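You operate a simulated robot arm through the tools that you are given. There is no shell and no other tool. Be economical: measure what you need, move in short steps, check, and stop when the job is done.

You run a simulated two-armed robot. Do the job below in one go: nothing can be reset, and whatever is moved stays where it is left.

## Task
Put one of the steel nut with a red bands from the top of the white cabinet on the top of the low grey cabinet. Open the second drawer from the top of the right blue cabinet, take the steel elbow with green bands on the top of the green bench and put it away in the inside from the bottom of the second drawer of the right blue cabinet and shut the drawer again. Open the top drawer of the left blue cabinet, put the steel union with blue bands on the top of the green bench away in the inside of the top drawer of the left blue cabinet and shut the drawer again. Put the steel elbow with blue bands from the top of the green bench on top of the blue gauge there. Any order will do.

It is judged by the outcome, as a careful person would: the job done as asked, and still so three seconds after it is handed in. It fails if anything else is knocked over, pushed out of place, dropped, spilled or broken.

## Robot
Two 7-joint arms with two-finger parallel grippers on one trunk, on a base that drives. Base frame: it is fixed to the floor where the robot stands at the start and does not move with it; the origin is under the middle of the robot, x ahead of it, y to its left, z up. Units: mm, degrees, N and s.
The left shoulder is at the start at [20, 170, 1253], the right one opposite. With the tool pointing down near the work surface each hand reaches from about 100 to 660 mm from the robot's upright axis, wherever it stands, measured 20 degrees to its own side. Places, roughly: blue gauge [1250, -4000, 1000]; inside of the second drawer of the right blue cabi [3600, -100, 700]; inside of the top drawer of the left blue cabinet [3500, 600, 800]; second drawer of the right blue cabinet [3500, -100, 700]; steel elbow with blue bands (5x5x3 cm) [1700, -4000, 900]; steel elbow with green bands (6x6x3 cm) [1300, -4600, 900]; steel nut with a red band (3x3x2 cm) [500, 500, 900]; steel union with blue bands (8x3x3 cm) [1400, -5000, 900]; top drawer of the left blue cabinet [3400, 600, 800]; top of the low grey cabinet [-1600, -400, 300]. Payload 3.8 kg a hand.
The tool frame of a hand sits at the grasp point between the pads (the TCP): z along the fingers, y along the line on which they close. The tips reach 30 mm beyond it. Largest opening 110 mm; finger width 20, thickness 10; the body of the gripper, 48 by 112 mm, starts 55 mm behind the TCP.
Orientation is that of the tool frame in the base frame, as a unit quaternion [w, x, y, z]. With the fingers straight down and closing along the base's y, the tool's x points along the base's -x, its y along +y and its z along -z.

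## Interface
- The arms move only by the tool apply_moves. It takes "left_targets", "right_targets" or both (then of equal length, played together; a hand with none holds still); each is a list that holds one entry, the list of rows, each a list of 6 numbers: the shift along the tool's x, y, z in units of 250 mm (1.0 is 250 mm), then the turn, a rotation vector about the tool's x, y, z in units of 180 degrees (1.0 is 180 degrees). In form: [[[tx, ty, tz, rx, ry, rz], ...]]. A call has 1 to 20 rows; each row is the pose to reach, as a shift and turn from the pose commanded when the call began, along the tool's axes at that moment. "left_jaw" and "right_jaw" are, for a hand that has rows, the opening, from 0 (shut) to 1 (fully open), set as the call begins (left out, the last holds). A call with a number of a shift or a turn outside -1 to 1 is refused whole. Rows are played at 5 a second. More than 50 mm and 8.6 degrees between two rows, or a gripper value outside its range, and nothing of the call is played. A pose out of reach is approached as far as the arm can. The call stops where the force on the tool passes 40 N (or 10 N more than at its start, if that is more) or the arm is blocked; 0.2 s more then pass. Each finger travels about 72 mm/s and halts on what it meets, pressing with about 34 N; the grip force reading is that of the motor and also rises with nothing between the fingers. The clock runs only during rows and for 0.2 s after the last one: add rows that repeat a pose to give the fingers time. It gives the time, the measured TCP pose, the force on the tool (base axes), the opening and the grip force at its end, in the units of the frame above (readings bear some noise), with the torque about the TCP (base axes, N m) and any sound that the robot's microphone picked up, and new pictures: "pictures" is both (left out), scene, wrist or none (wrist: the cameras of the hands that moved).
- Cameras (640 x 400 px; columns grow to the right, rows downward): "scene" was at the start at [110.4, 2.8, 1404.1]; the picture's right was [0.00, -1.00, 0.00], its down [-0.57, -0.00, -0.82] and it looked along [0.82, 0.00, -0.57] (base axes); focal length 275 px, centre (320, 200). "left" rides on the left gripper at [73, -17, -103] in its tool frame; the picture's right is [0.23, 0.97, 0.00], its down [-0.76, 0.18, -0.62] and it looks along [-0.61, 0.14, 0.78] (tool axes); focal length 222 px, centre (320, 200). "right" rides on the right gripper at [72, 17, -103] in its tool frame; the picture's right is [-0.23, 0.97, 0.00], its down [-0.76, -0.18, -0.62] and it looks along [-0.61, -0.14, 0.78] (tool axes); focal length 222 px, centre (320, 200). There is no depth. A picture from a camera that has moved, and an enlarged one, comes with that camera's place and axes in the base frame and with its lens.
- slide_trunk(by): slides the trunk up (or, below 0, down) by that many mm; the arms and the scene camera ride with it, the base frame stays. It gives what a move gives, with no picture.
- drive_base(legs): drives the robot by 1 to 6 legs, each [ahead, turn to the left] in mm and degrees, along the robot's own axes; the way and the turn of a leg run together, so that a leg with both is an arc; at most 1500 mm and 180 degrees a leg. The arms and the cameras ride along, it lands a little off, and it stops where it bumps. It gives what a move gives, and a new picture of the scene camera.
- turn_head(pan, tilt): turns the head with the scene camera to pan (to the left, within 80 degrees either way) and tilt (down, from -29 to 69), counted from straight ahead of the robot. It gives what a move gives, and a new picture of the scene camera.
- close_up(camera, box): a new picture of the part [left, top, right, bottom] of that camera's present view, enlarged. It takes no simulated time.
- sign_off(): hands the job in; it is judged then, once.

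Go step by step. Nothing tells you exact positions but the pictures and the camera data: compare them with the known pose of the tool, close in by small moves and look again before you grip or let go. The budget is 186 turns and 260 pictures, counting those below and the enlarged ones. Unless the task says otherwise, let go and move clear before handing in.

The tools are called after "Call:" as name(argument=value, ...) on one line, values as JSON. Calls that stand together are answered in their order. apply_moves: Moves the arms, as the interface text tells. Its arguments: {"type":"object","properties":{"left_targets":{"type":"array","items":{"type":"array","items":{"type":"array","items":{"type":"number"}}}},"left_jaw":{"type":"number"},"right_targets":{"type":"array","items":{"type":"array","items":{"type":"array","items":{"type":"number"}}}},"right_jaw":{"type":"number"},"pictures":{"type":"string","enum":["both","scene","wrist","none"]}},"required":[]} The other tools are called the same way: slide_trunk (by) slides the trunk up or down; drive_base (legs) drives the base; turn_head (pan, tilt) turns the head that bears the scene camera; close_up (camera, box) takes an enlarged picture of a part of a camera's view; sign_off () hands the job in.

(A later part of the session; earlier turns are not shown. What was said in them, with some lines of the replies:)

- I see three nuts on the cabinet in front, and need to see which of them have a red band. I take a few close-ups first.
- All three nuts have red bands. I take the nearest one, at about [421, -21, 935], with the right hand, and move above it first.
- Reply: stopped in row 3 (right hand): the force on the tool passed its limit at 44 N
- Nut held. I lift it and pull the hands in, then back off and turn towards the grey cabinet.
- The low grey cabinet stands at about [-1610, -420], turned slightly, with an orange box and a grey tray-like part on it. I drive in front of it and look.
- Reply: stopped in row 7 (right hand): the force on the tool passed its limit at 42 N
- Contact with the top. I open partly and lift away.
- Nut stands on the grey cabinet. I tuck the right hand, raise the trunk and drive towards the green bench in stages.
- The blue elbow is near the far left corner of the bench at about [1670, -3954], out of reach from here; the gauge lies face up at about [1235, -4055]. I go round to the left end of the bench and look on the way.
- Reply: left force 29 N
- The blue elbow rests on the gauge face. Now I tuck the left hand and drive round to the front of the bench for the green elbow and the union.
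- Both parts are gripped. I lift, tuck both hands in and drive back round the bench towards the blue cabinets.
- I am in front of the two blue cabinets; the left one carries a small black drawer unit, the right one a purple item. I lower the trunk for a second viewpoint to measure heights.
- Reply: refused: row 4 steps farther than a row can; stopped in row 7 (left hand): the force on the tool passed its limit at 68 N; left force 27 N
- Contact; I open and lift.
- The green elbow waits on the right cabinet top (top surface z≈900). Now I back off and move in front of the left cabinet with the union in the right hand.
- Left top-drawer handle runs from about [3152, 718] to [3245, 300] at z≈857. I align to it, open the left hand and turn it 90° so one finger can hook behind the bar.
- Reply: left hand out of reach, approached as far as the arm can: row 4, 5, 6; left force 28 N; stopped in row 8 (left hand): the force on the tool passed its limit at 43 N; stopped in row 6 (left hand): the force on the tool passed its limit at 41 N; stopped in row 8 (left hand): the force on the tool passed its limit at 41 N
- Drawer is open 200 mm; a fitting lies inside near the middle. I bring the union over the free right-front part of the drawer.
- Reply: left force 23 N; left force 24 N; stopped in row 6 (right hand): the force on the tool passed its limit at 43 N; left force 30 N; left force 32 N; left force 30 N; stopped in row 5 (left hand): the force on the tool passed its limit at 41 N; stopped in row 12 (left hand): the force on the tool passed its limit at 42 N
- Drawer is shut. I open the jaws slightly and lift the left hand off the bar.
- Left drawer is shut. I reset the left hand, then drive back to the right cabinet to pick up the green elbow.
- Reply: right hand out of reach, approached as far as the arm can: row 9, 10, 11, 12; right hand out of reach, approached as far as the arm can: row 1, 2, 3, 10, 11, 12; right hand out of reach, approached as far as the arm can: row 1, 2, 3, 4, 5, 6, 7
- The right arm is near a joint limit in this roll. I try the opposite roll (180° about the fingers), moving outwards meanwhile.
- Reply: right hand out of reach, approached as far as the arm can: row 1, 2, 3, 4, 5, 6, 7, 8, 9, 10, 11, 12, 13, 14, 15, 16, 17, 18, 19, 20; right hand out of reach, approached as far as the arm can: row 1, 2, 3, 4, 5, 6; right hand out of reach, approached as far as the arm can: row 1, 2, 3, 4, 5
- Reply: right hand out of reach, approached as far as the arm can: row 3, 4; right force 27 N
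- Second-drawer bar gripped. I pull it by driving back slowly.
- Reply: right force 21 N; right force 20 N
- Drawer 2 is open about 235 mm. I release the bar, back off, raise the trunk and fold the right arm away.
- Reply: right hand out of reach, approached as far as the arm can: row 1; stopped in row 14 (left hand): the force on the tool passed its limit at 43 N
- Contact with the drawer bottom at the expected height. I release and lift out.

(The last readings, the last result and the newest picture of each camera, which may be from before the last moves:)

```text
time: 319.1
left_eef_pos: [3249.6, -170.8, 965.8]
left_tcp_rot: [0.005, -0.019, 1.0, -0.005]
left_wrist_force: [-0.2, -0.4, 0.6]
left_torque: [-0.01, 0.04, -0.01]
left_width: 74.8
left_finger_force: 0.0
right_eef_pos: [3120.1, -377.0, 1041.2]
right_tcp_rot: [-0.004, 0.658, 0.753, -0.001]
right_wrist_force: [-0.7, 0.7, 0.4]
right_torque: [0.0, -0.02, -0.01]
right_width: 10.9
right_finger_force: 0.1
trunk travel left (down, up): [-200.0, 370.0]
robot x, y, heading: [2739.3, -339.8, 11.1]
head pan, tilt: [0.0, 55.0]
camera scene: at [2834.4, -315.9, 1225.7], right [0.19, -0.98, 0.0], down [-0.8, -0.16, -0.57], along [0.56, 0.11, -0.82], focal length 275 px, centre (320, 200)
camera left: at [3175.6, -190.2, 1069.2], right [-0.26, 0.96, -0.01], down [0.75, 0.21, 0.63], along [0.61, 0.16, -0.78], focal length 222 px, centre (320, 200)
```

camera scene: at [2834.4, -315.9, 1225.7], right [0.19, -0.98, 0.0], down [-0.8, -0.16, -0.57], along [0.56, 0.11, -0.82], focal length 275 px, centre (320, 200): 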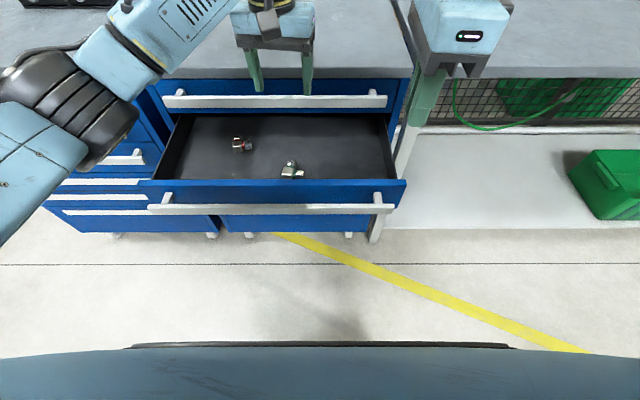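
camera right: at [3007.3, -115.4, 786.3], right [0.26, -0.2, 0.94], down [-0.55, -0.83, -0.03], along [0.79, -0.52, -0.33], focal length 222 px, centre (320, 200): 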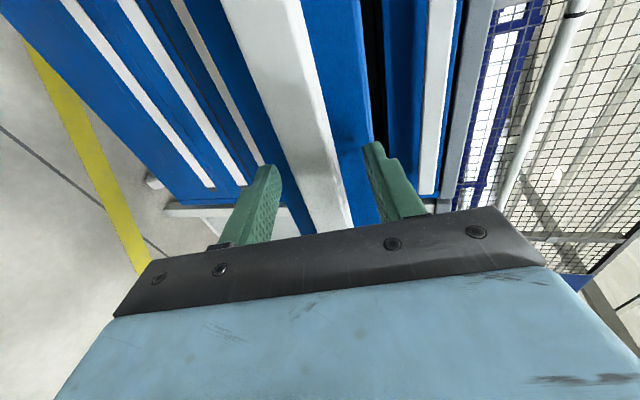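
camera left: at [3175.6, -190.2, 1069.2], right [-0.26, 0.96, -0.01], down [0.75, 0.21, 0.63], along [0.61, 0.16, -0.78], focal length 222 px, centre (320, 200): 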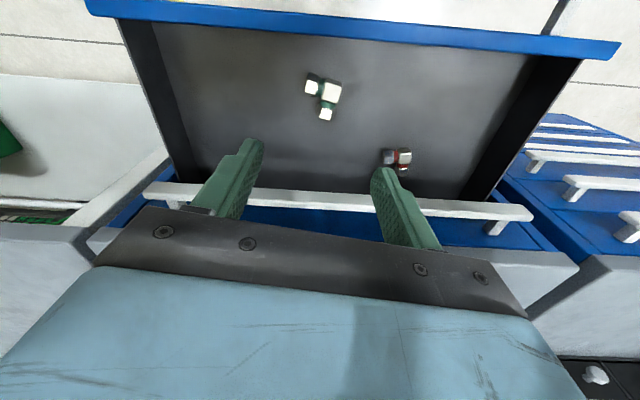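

Elbow lies in drawer 2. I close the left fist, tilt it forwards 30°, bring it in front of the bar and push the drawer shut.

Call:
apply_moves(left_targets=[[[0.15, 0, -0.08, 0, 0, 0], [0.3, 0, -0.1, 0, 0, 0], [0.45, 0, -0.1, 0, -0.04, 0], [0.6, -0.01, -0.08, 0, -0.08, 0], [0.74, -0.01, -0.04, 0, -0.125, 0], [0.82, -0.01, 0.04, 0, -0.167, 0], [0.86, -0.01, 0.2, 0, -0.167, 0], [0.86, -0.01, 0.36, 0, -0.167, 0], [0.86, -0.01, 0.52, 0, -0.167, 0], [0.86, -0.01, 0.66, 0, -0.167, 0], [0.86, -0.01, 0.79, 0, -0.167, 0], [0.86, -0.01, 0.79, 0, -0.167, 0]]], left_jaw=0)

```text
time: 321.7
left_eef_pos: [3035.7, -179.9, 762.7]
left_tcp_rot: [0.266, -0.02, 0.964, 0.0]
left_wrist_force: [-0.2, -1.1, 0.5]
left_torque: [-0.04, 0.01, -0.01]
left_width: 0.0
left_finger_force: 34.5
left hand out of reach, approached as far as the arm can: row 6, 7, 8
right_eef_pos: [3120.6, -376.9, 1040.7]
right_tcp_rot: [-0.004, 0.658, 0.753, -0.002]
right_wrist_force: [0.1, 0.3, -0.2]
right_torque: [0.02, -0.02, -0.01]
right_width: 11.1
right_finger_force: 0.0
trunk travel left (down, up): [-200.0, 370.0]
robot x, y, heading: [2744.5, -335.6, 11.1]
head pan, tilt: [0.0, 55.0]
camera scene: at [2834.7, -315.9, 1225.7], right [0.19, -0.98, 0.0], down [-0.8, -0.16, -0.57], along [0.56, 0.11, -0.82], focal length 275 px, centre (320, 200)
camera left: at [2922.2, -200.8, 815.0], right [-0.23, 0.96, -0.13], down [0.33, 0.2, 0.92], along [0.92, 0.17, -0.36], focal length 222 px, centre (320, 200)
```

scene: 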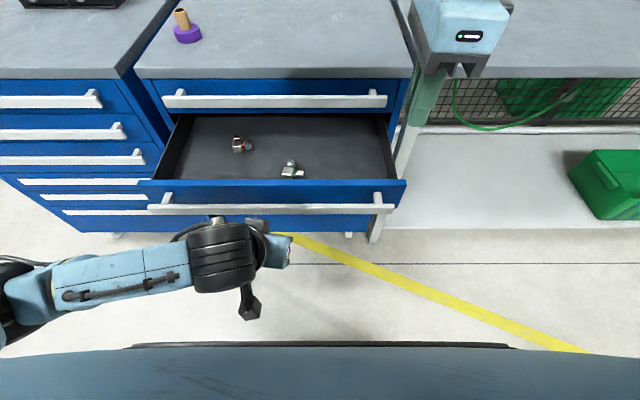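
left: 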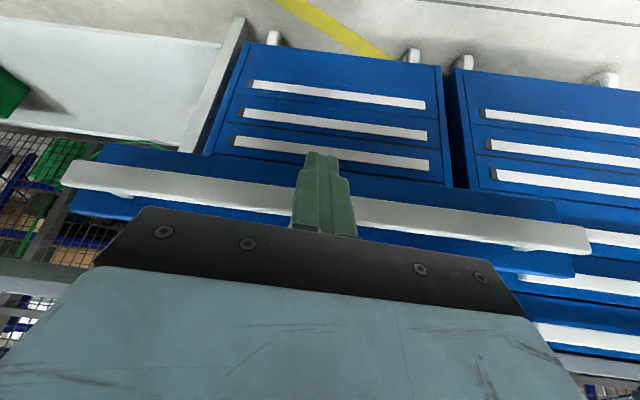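

Call:
apply_moves(left_targets=[[[-0.068, 0.0124, 0.0404, 0, 0, 0], [-0.136, 0.0248, 0.0808, 0, 0, 0], [-0.17, 0.031, 0.101, 0, 0, 0], [-0.204, 0.0372, 0.1212, 0, 0, 0], [-0.238, 0.0434, 0.1414, 0, 0, 0], [-0.272, 0.0496, 0.1616, 0, 0, 0], [-0.306, 0.0558, 0.1818, 0, 0, 0], [-0.34, 0.062, 0.202, 0, 0, 0], [-0.374, 0.0682, 0.2222, 0, 0, 0], [-0.408, 0.0744, 0.2424, 0, 0, 0], [-0.442, 0.0806, 0.2626, 0, 0, 0], [-0.476, 0.0868, 0.2828, 0, 0, 0], [-0.51, 0.093, 0.303, 0, 0, 0], [-0.544, 0.0992, 0.3232, 0, 0, 0], [-0.578, 0.1054, 0.3434, 0, 0, 0], [-0.612, 0.1116, 0.3636, 0, 0, 0], [-0.646, 0.1178, 0.3838, 0, 0, 0], [-0.68, 0.124, 0.404, 0, 0, 0]]])

```text
time: 325.5
left_eef_pos: [3233.5, -142.9, 767.3]
left_tcp_rot: [0.267, -0.019, 0.964, 0.0]
left_wrist_force: [-0.1, -0.4, 0.2]
left_torque: [0.01, 0.02, 0.01]
left_width: 0.2
left_finger_force: 34.0
right_eef_pos: [3120.5, -377.5, 1040.8]
right_tcp_rot: [-0.003, 0.658, 0.753, -0.001]
right_wrist_force: [-0.4, 0.7, -0.7]
right_torque: [0.01, -0.01, 0.01]
right_width: 11.0
right_finger_force: 0.2
trunk travel left (down, up): [-200.0, 370.0]
robot x, y, heading: [2740.9, -332.2, 11.1]
head pan, tilt: [0.0, 55.0]
camera scene: at [2834.8, -315.9, 1225.6], right [0.19, -0.98, 0.0], down [-0.8, -0.16, -0.57], along [0.56, 0.11, -0.82], focal length 275 px, centre (320, 200)
camera left: at [3117.9, -163.9, 818.0], right [-0.23, 0.96, -0.13], down [0.33, 0.2, 0.92], along [0.92, 0.17, -0.36], focal length 222 px, centre (320, 200)
```

scene: 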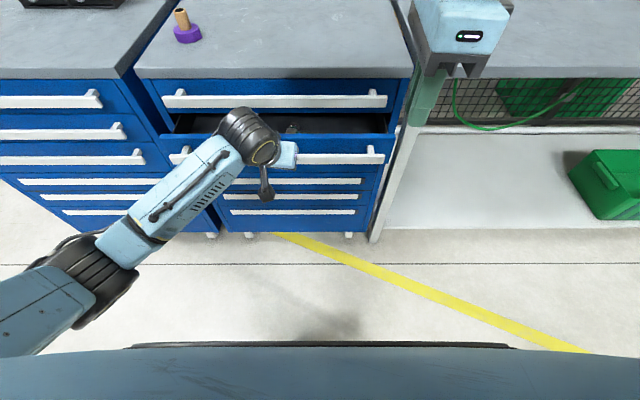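
left: 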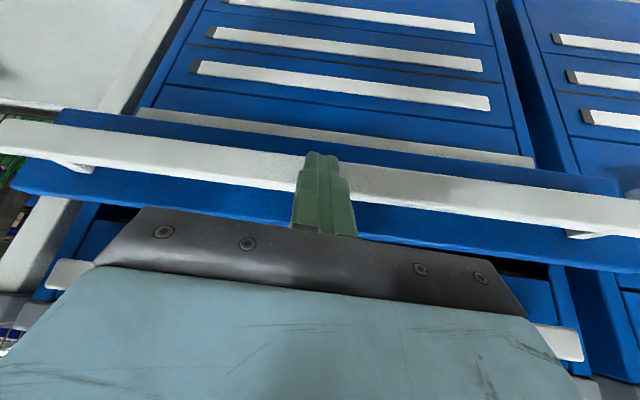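

Call:
apply_moves(left_targets=[[[-0.034, 0.0062, 0.0202, 0, 0, 0], [-0.068, 0.0124, 0.0404, 0, 0, 0], [-0.102, 0.0186, 0.0606, 0, 0, 0], [-0.136, 0.0248, 0.0808, 0, 0, 0], [-0.17, 0.031, 0.101, 0, 0, 0], [-0.204, 0.0372, 0.1212, 0, 0, 0], [-0.238, 0.0434, 0.1414, 0, 0, 0], [-0.255, 0.0465, 0.1515, 0, 0, 0], [-0.272, 0.0496, 0.1616, 0, 0, 0], [-0.289, 0.0527, 0.1717, 0, 0, 0], [-0.306, 0.0558, 0.1818, 0, 0, 0], [-0.323, 0.0589, 0.1919, 0, 0, 0], [-0.34, 0.062, 0.202, 0, 0, 0]]])

```text
time: 328.3
left_eef_pos: [3322.4, -124.5, 765.8]
left_tcp_rot: [0.263, -0.02, 0.965, 0.0]
left_wrist_force: [-33.6, -5.5, 4.1]
left_torque: [-0.24, 0.54, 0.11]
left_width: 0.2
left_finger_force: 33.9
right_eef_pos: [3115.8, -378.2, 1042.3]
right_tcp_rot: [-0.003, 0.658, 0.753, 0.001]
right_wrist_force: [0.0, 0.3, -0.5]
right_torque: [0.01, 0.0, -0.01]
right_width: 10.7
right_finger_force: 0.0
trunk travel left (down, up): [-200.0, 370.0]
robot x, y, heading: [2741.1, -334.5, 11.2]
head pan, tilt: [0.0, 55.0]
camera scene: at [2830.9, -316.5, 1226.0], right [0.19, -0.98, 0.0], down [-0.8, -0.16, -0.58], along [0.57, 0.11, -0.82], focal length 275 px, centre (320, 200)
camera left: at [3210.0, -146.3, 817.6], right [-0.23, 0.96, -0.13], down [0.33, 0.2, 0.92], along [0.91, 0.17, -0.37], focal length 222 px, centre (320, 200)
```

scene: 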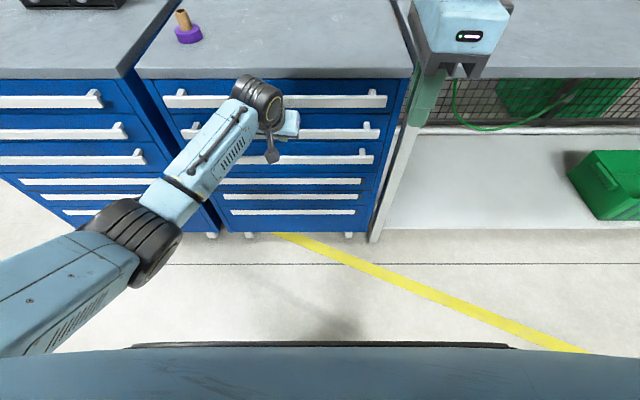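
left: 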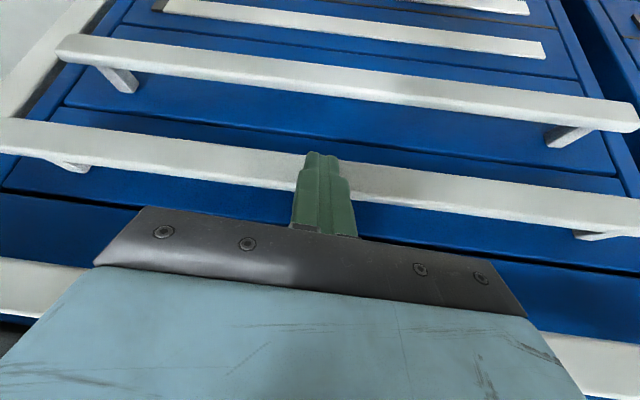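

Drawer 2 resists now, so it looks shut. I withdraw the hand and check.

Call:
apply_moves(left_targets=[[[0.1, -0.018, -0.06, 0, 0, 0], [0.2, -0.037, -0.12, 0, 0, 0], [0.34, -0.062, -0.2, 0, 0, 0], [0.5, -0.09, -0.3, 0, 0, 0], [0.6, -0.11, -0.36, 0, 0, 0]]], pictures="none")

Call:
drive_base(legs=[[-250, 0]])

Call:
turn_head(pan=10, tilt=35)

Call:
close_up(camera="scene", box=[120, 60, 520, 310])

```text
time: 329.5
left_eef_pos: [3151.9, -156.6, 765.5]
left_tcp_rot: [0.266, -0.02, 0.964, 0.0]
left_wrist_force: [-0.7, -0.4, -0.6]
left_torque: [-0.01, -0.01, -0.01]
left_width: 0.2
left_finger_force: 33.5
right_eef_pos: [3118.7, -375.4, 1040.6]
right_tcp_rot: [-0.004, 0.658, 0.753, -0.001]
right_wrist_force: [-0.1, 0.2, -0.3]
right_torque: [-0.01, -0.01, 0.01]
right_width: 10.8
right_finger_force: 0.0
trunk travel left (down, up): [-200.0, 370.0]
robot x, y, heading: [2739.4, -335.6, 11.1]
head pan, tilt: [0.0, 55.0]
```

```text
time: 331.4
left_eef_pos: [2907.9, -206.1, 766.0]
left_tcp_rot: [0.265, -0.019, 0.964, 0.0]
left_wrist_force: [-0.8, 0.1, 0.1]
left_torque: [0.02, -0.01, -0.02]
left_width: 0.0
left_finger_force: 34.0
right_eef_pos: [2873.6, -426.2, 1040.1]
right_tcp_rot: [-0.005, 0.659, 0.752, -0.001]
right_wrist_force: [0.2, -0.4, 0.2]
right_torque: [0.0, 0.03, -0.02]
right_width: 10.9
right_finger_force: 0.1
trunk travel left (down, up): [-200.0, 370.0]
robot x, y, heading: [2492.3, -382.2, 10.7]
head pan, tilt: [0.0, 55.0]
camera scene: at [2588.7, -364.1, 1225.7], right [0.19, -0.98, 0.0], down [-0.8, -0.16, -0.57], along [0.56, 0.11, -0.82], focal length 275 px, centre (320, 200)
```

scene: 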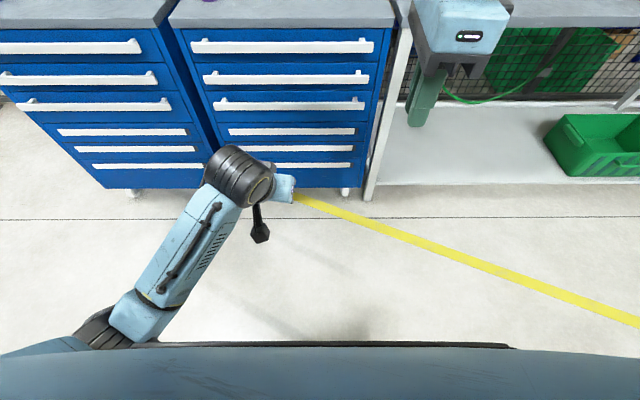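

```text
time: 332.2
left_eef_pos: [2908.8, -206.1, 764.7]
left_tcp_rot: [0.266, -0.017, 0.964, 0.0]
left_wrist_force: [0.5, 0.1, -0.7]
left_torque: [0.01, -0.02, 0.01]
left_width: 0.0
left_finger_force: 34.4
right_eef_pos: [2873.8, -425.4, 1040.7]
right_tcp_rot: [-0.004, 0.659, 0.752, -0.001]
right_wrist_force: [-0.1, -0.3, 0.4]
right_torque: [-0.03, -0.02, -0.01]
right_width: 11.1
right_finger_force: 0.1
trunk travel left (down, up): [-200.0, 370.0]
robot x, y, heading: [2497.9, -384.6, 11.1]
head pan, tilt: [10.0, 35.0]
camera scene: at [2600.8, -346.2, 1253.8], right [0.36, -0.93, 0.0], down [-0.54, -0.2, -0.82], along [0.76, 0.29, -0.57], focal length 275 px, centre (320, 200)
```

scene: 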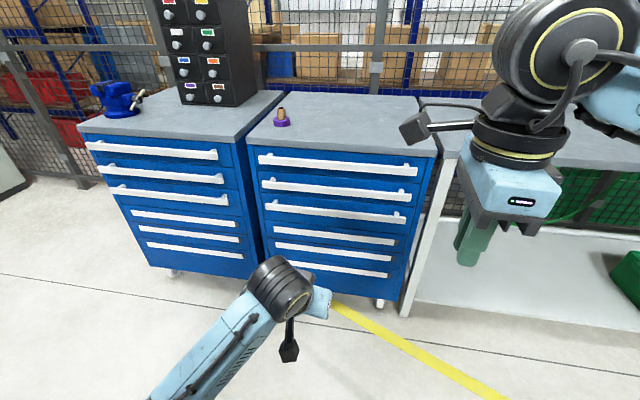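

```text
1.60 times, centred on (320, 185) of scene
camera zoom: at [2600.8, -346.2, 1253.8], right [0.36, -0.93, 0.0], down [-0.54, -0.2, -0.82], along [0.76, 0.29, -0.57], focal length 439 px, centre (320, 224)
```

zoom: 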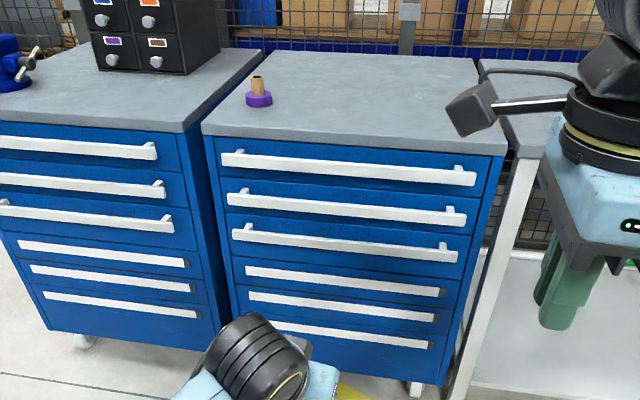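

Both drawers are flush, the hands are clear, and all four items were seen in their places, so I hand in.

Call:
sign_off()

```text
The job is handed in.
```

The whole job is done and handed in:
- **Nut:** a red-banded nut is on top of the low grey cabinet.
- **Blue elbow:** it rests on the face of the blue gauge.
- **Union:** it is in the top drawer of the left blue cabinet, which is shut.
- **Green elbow:** it is in the second drawer of the right blue cabinet, which is shut.
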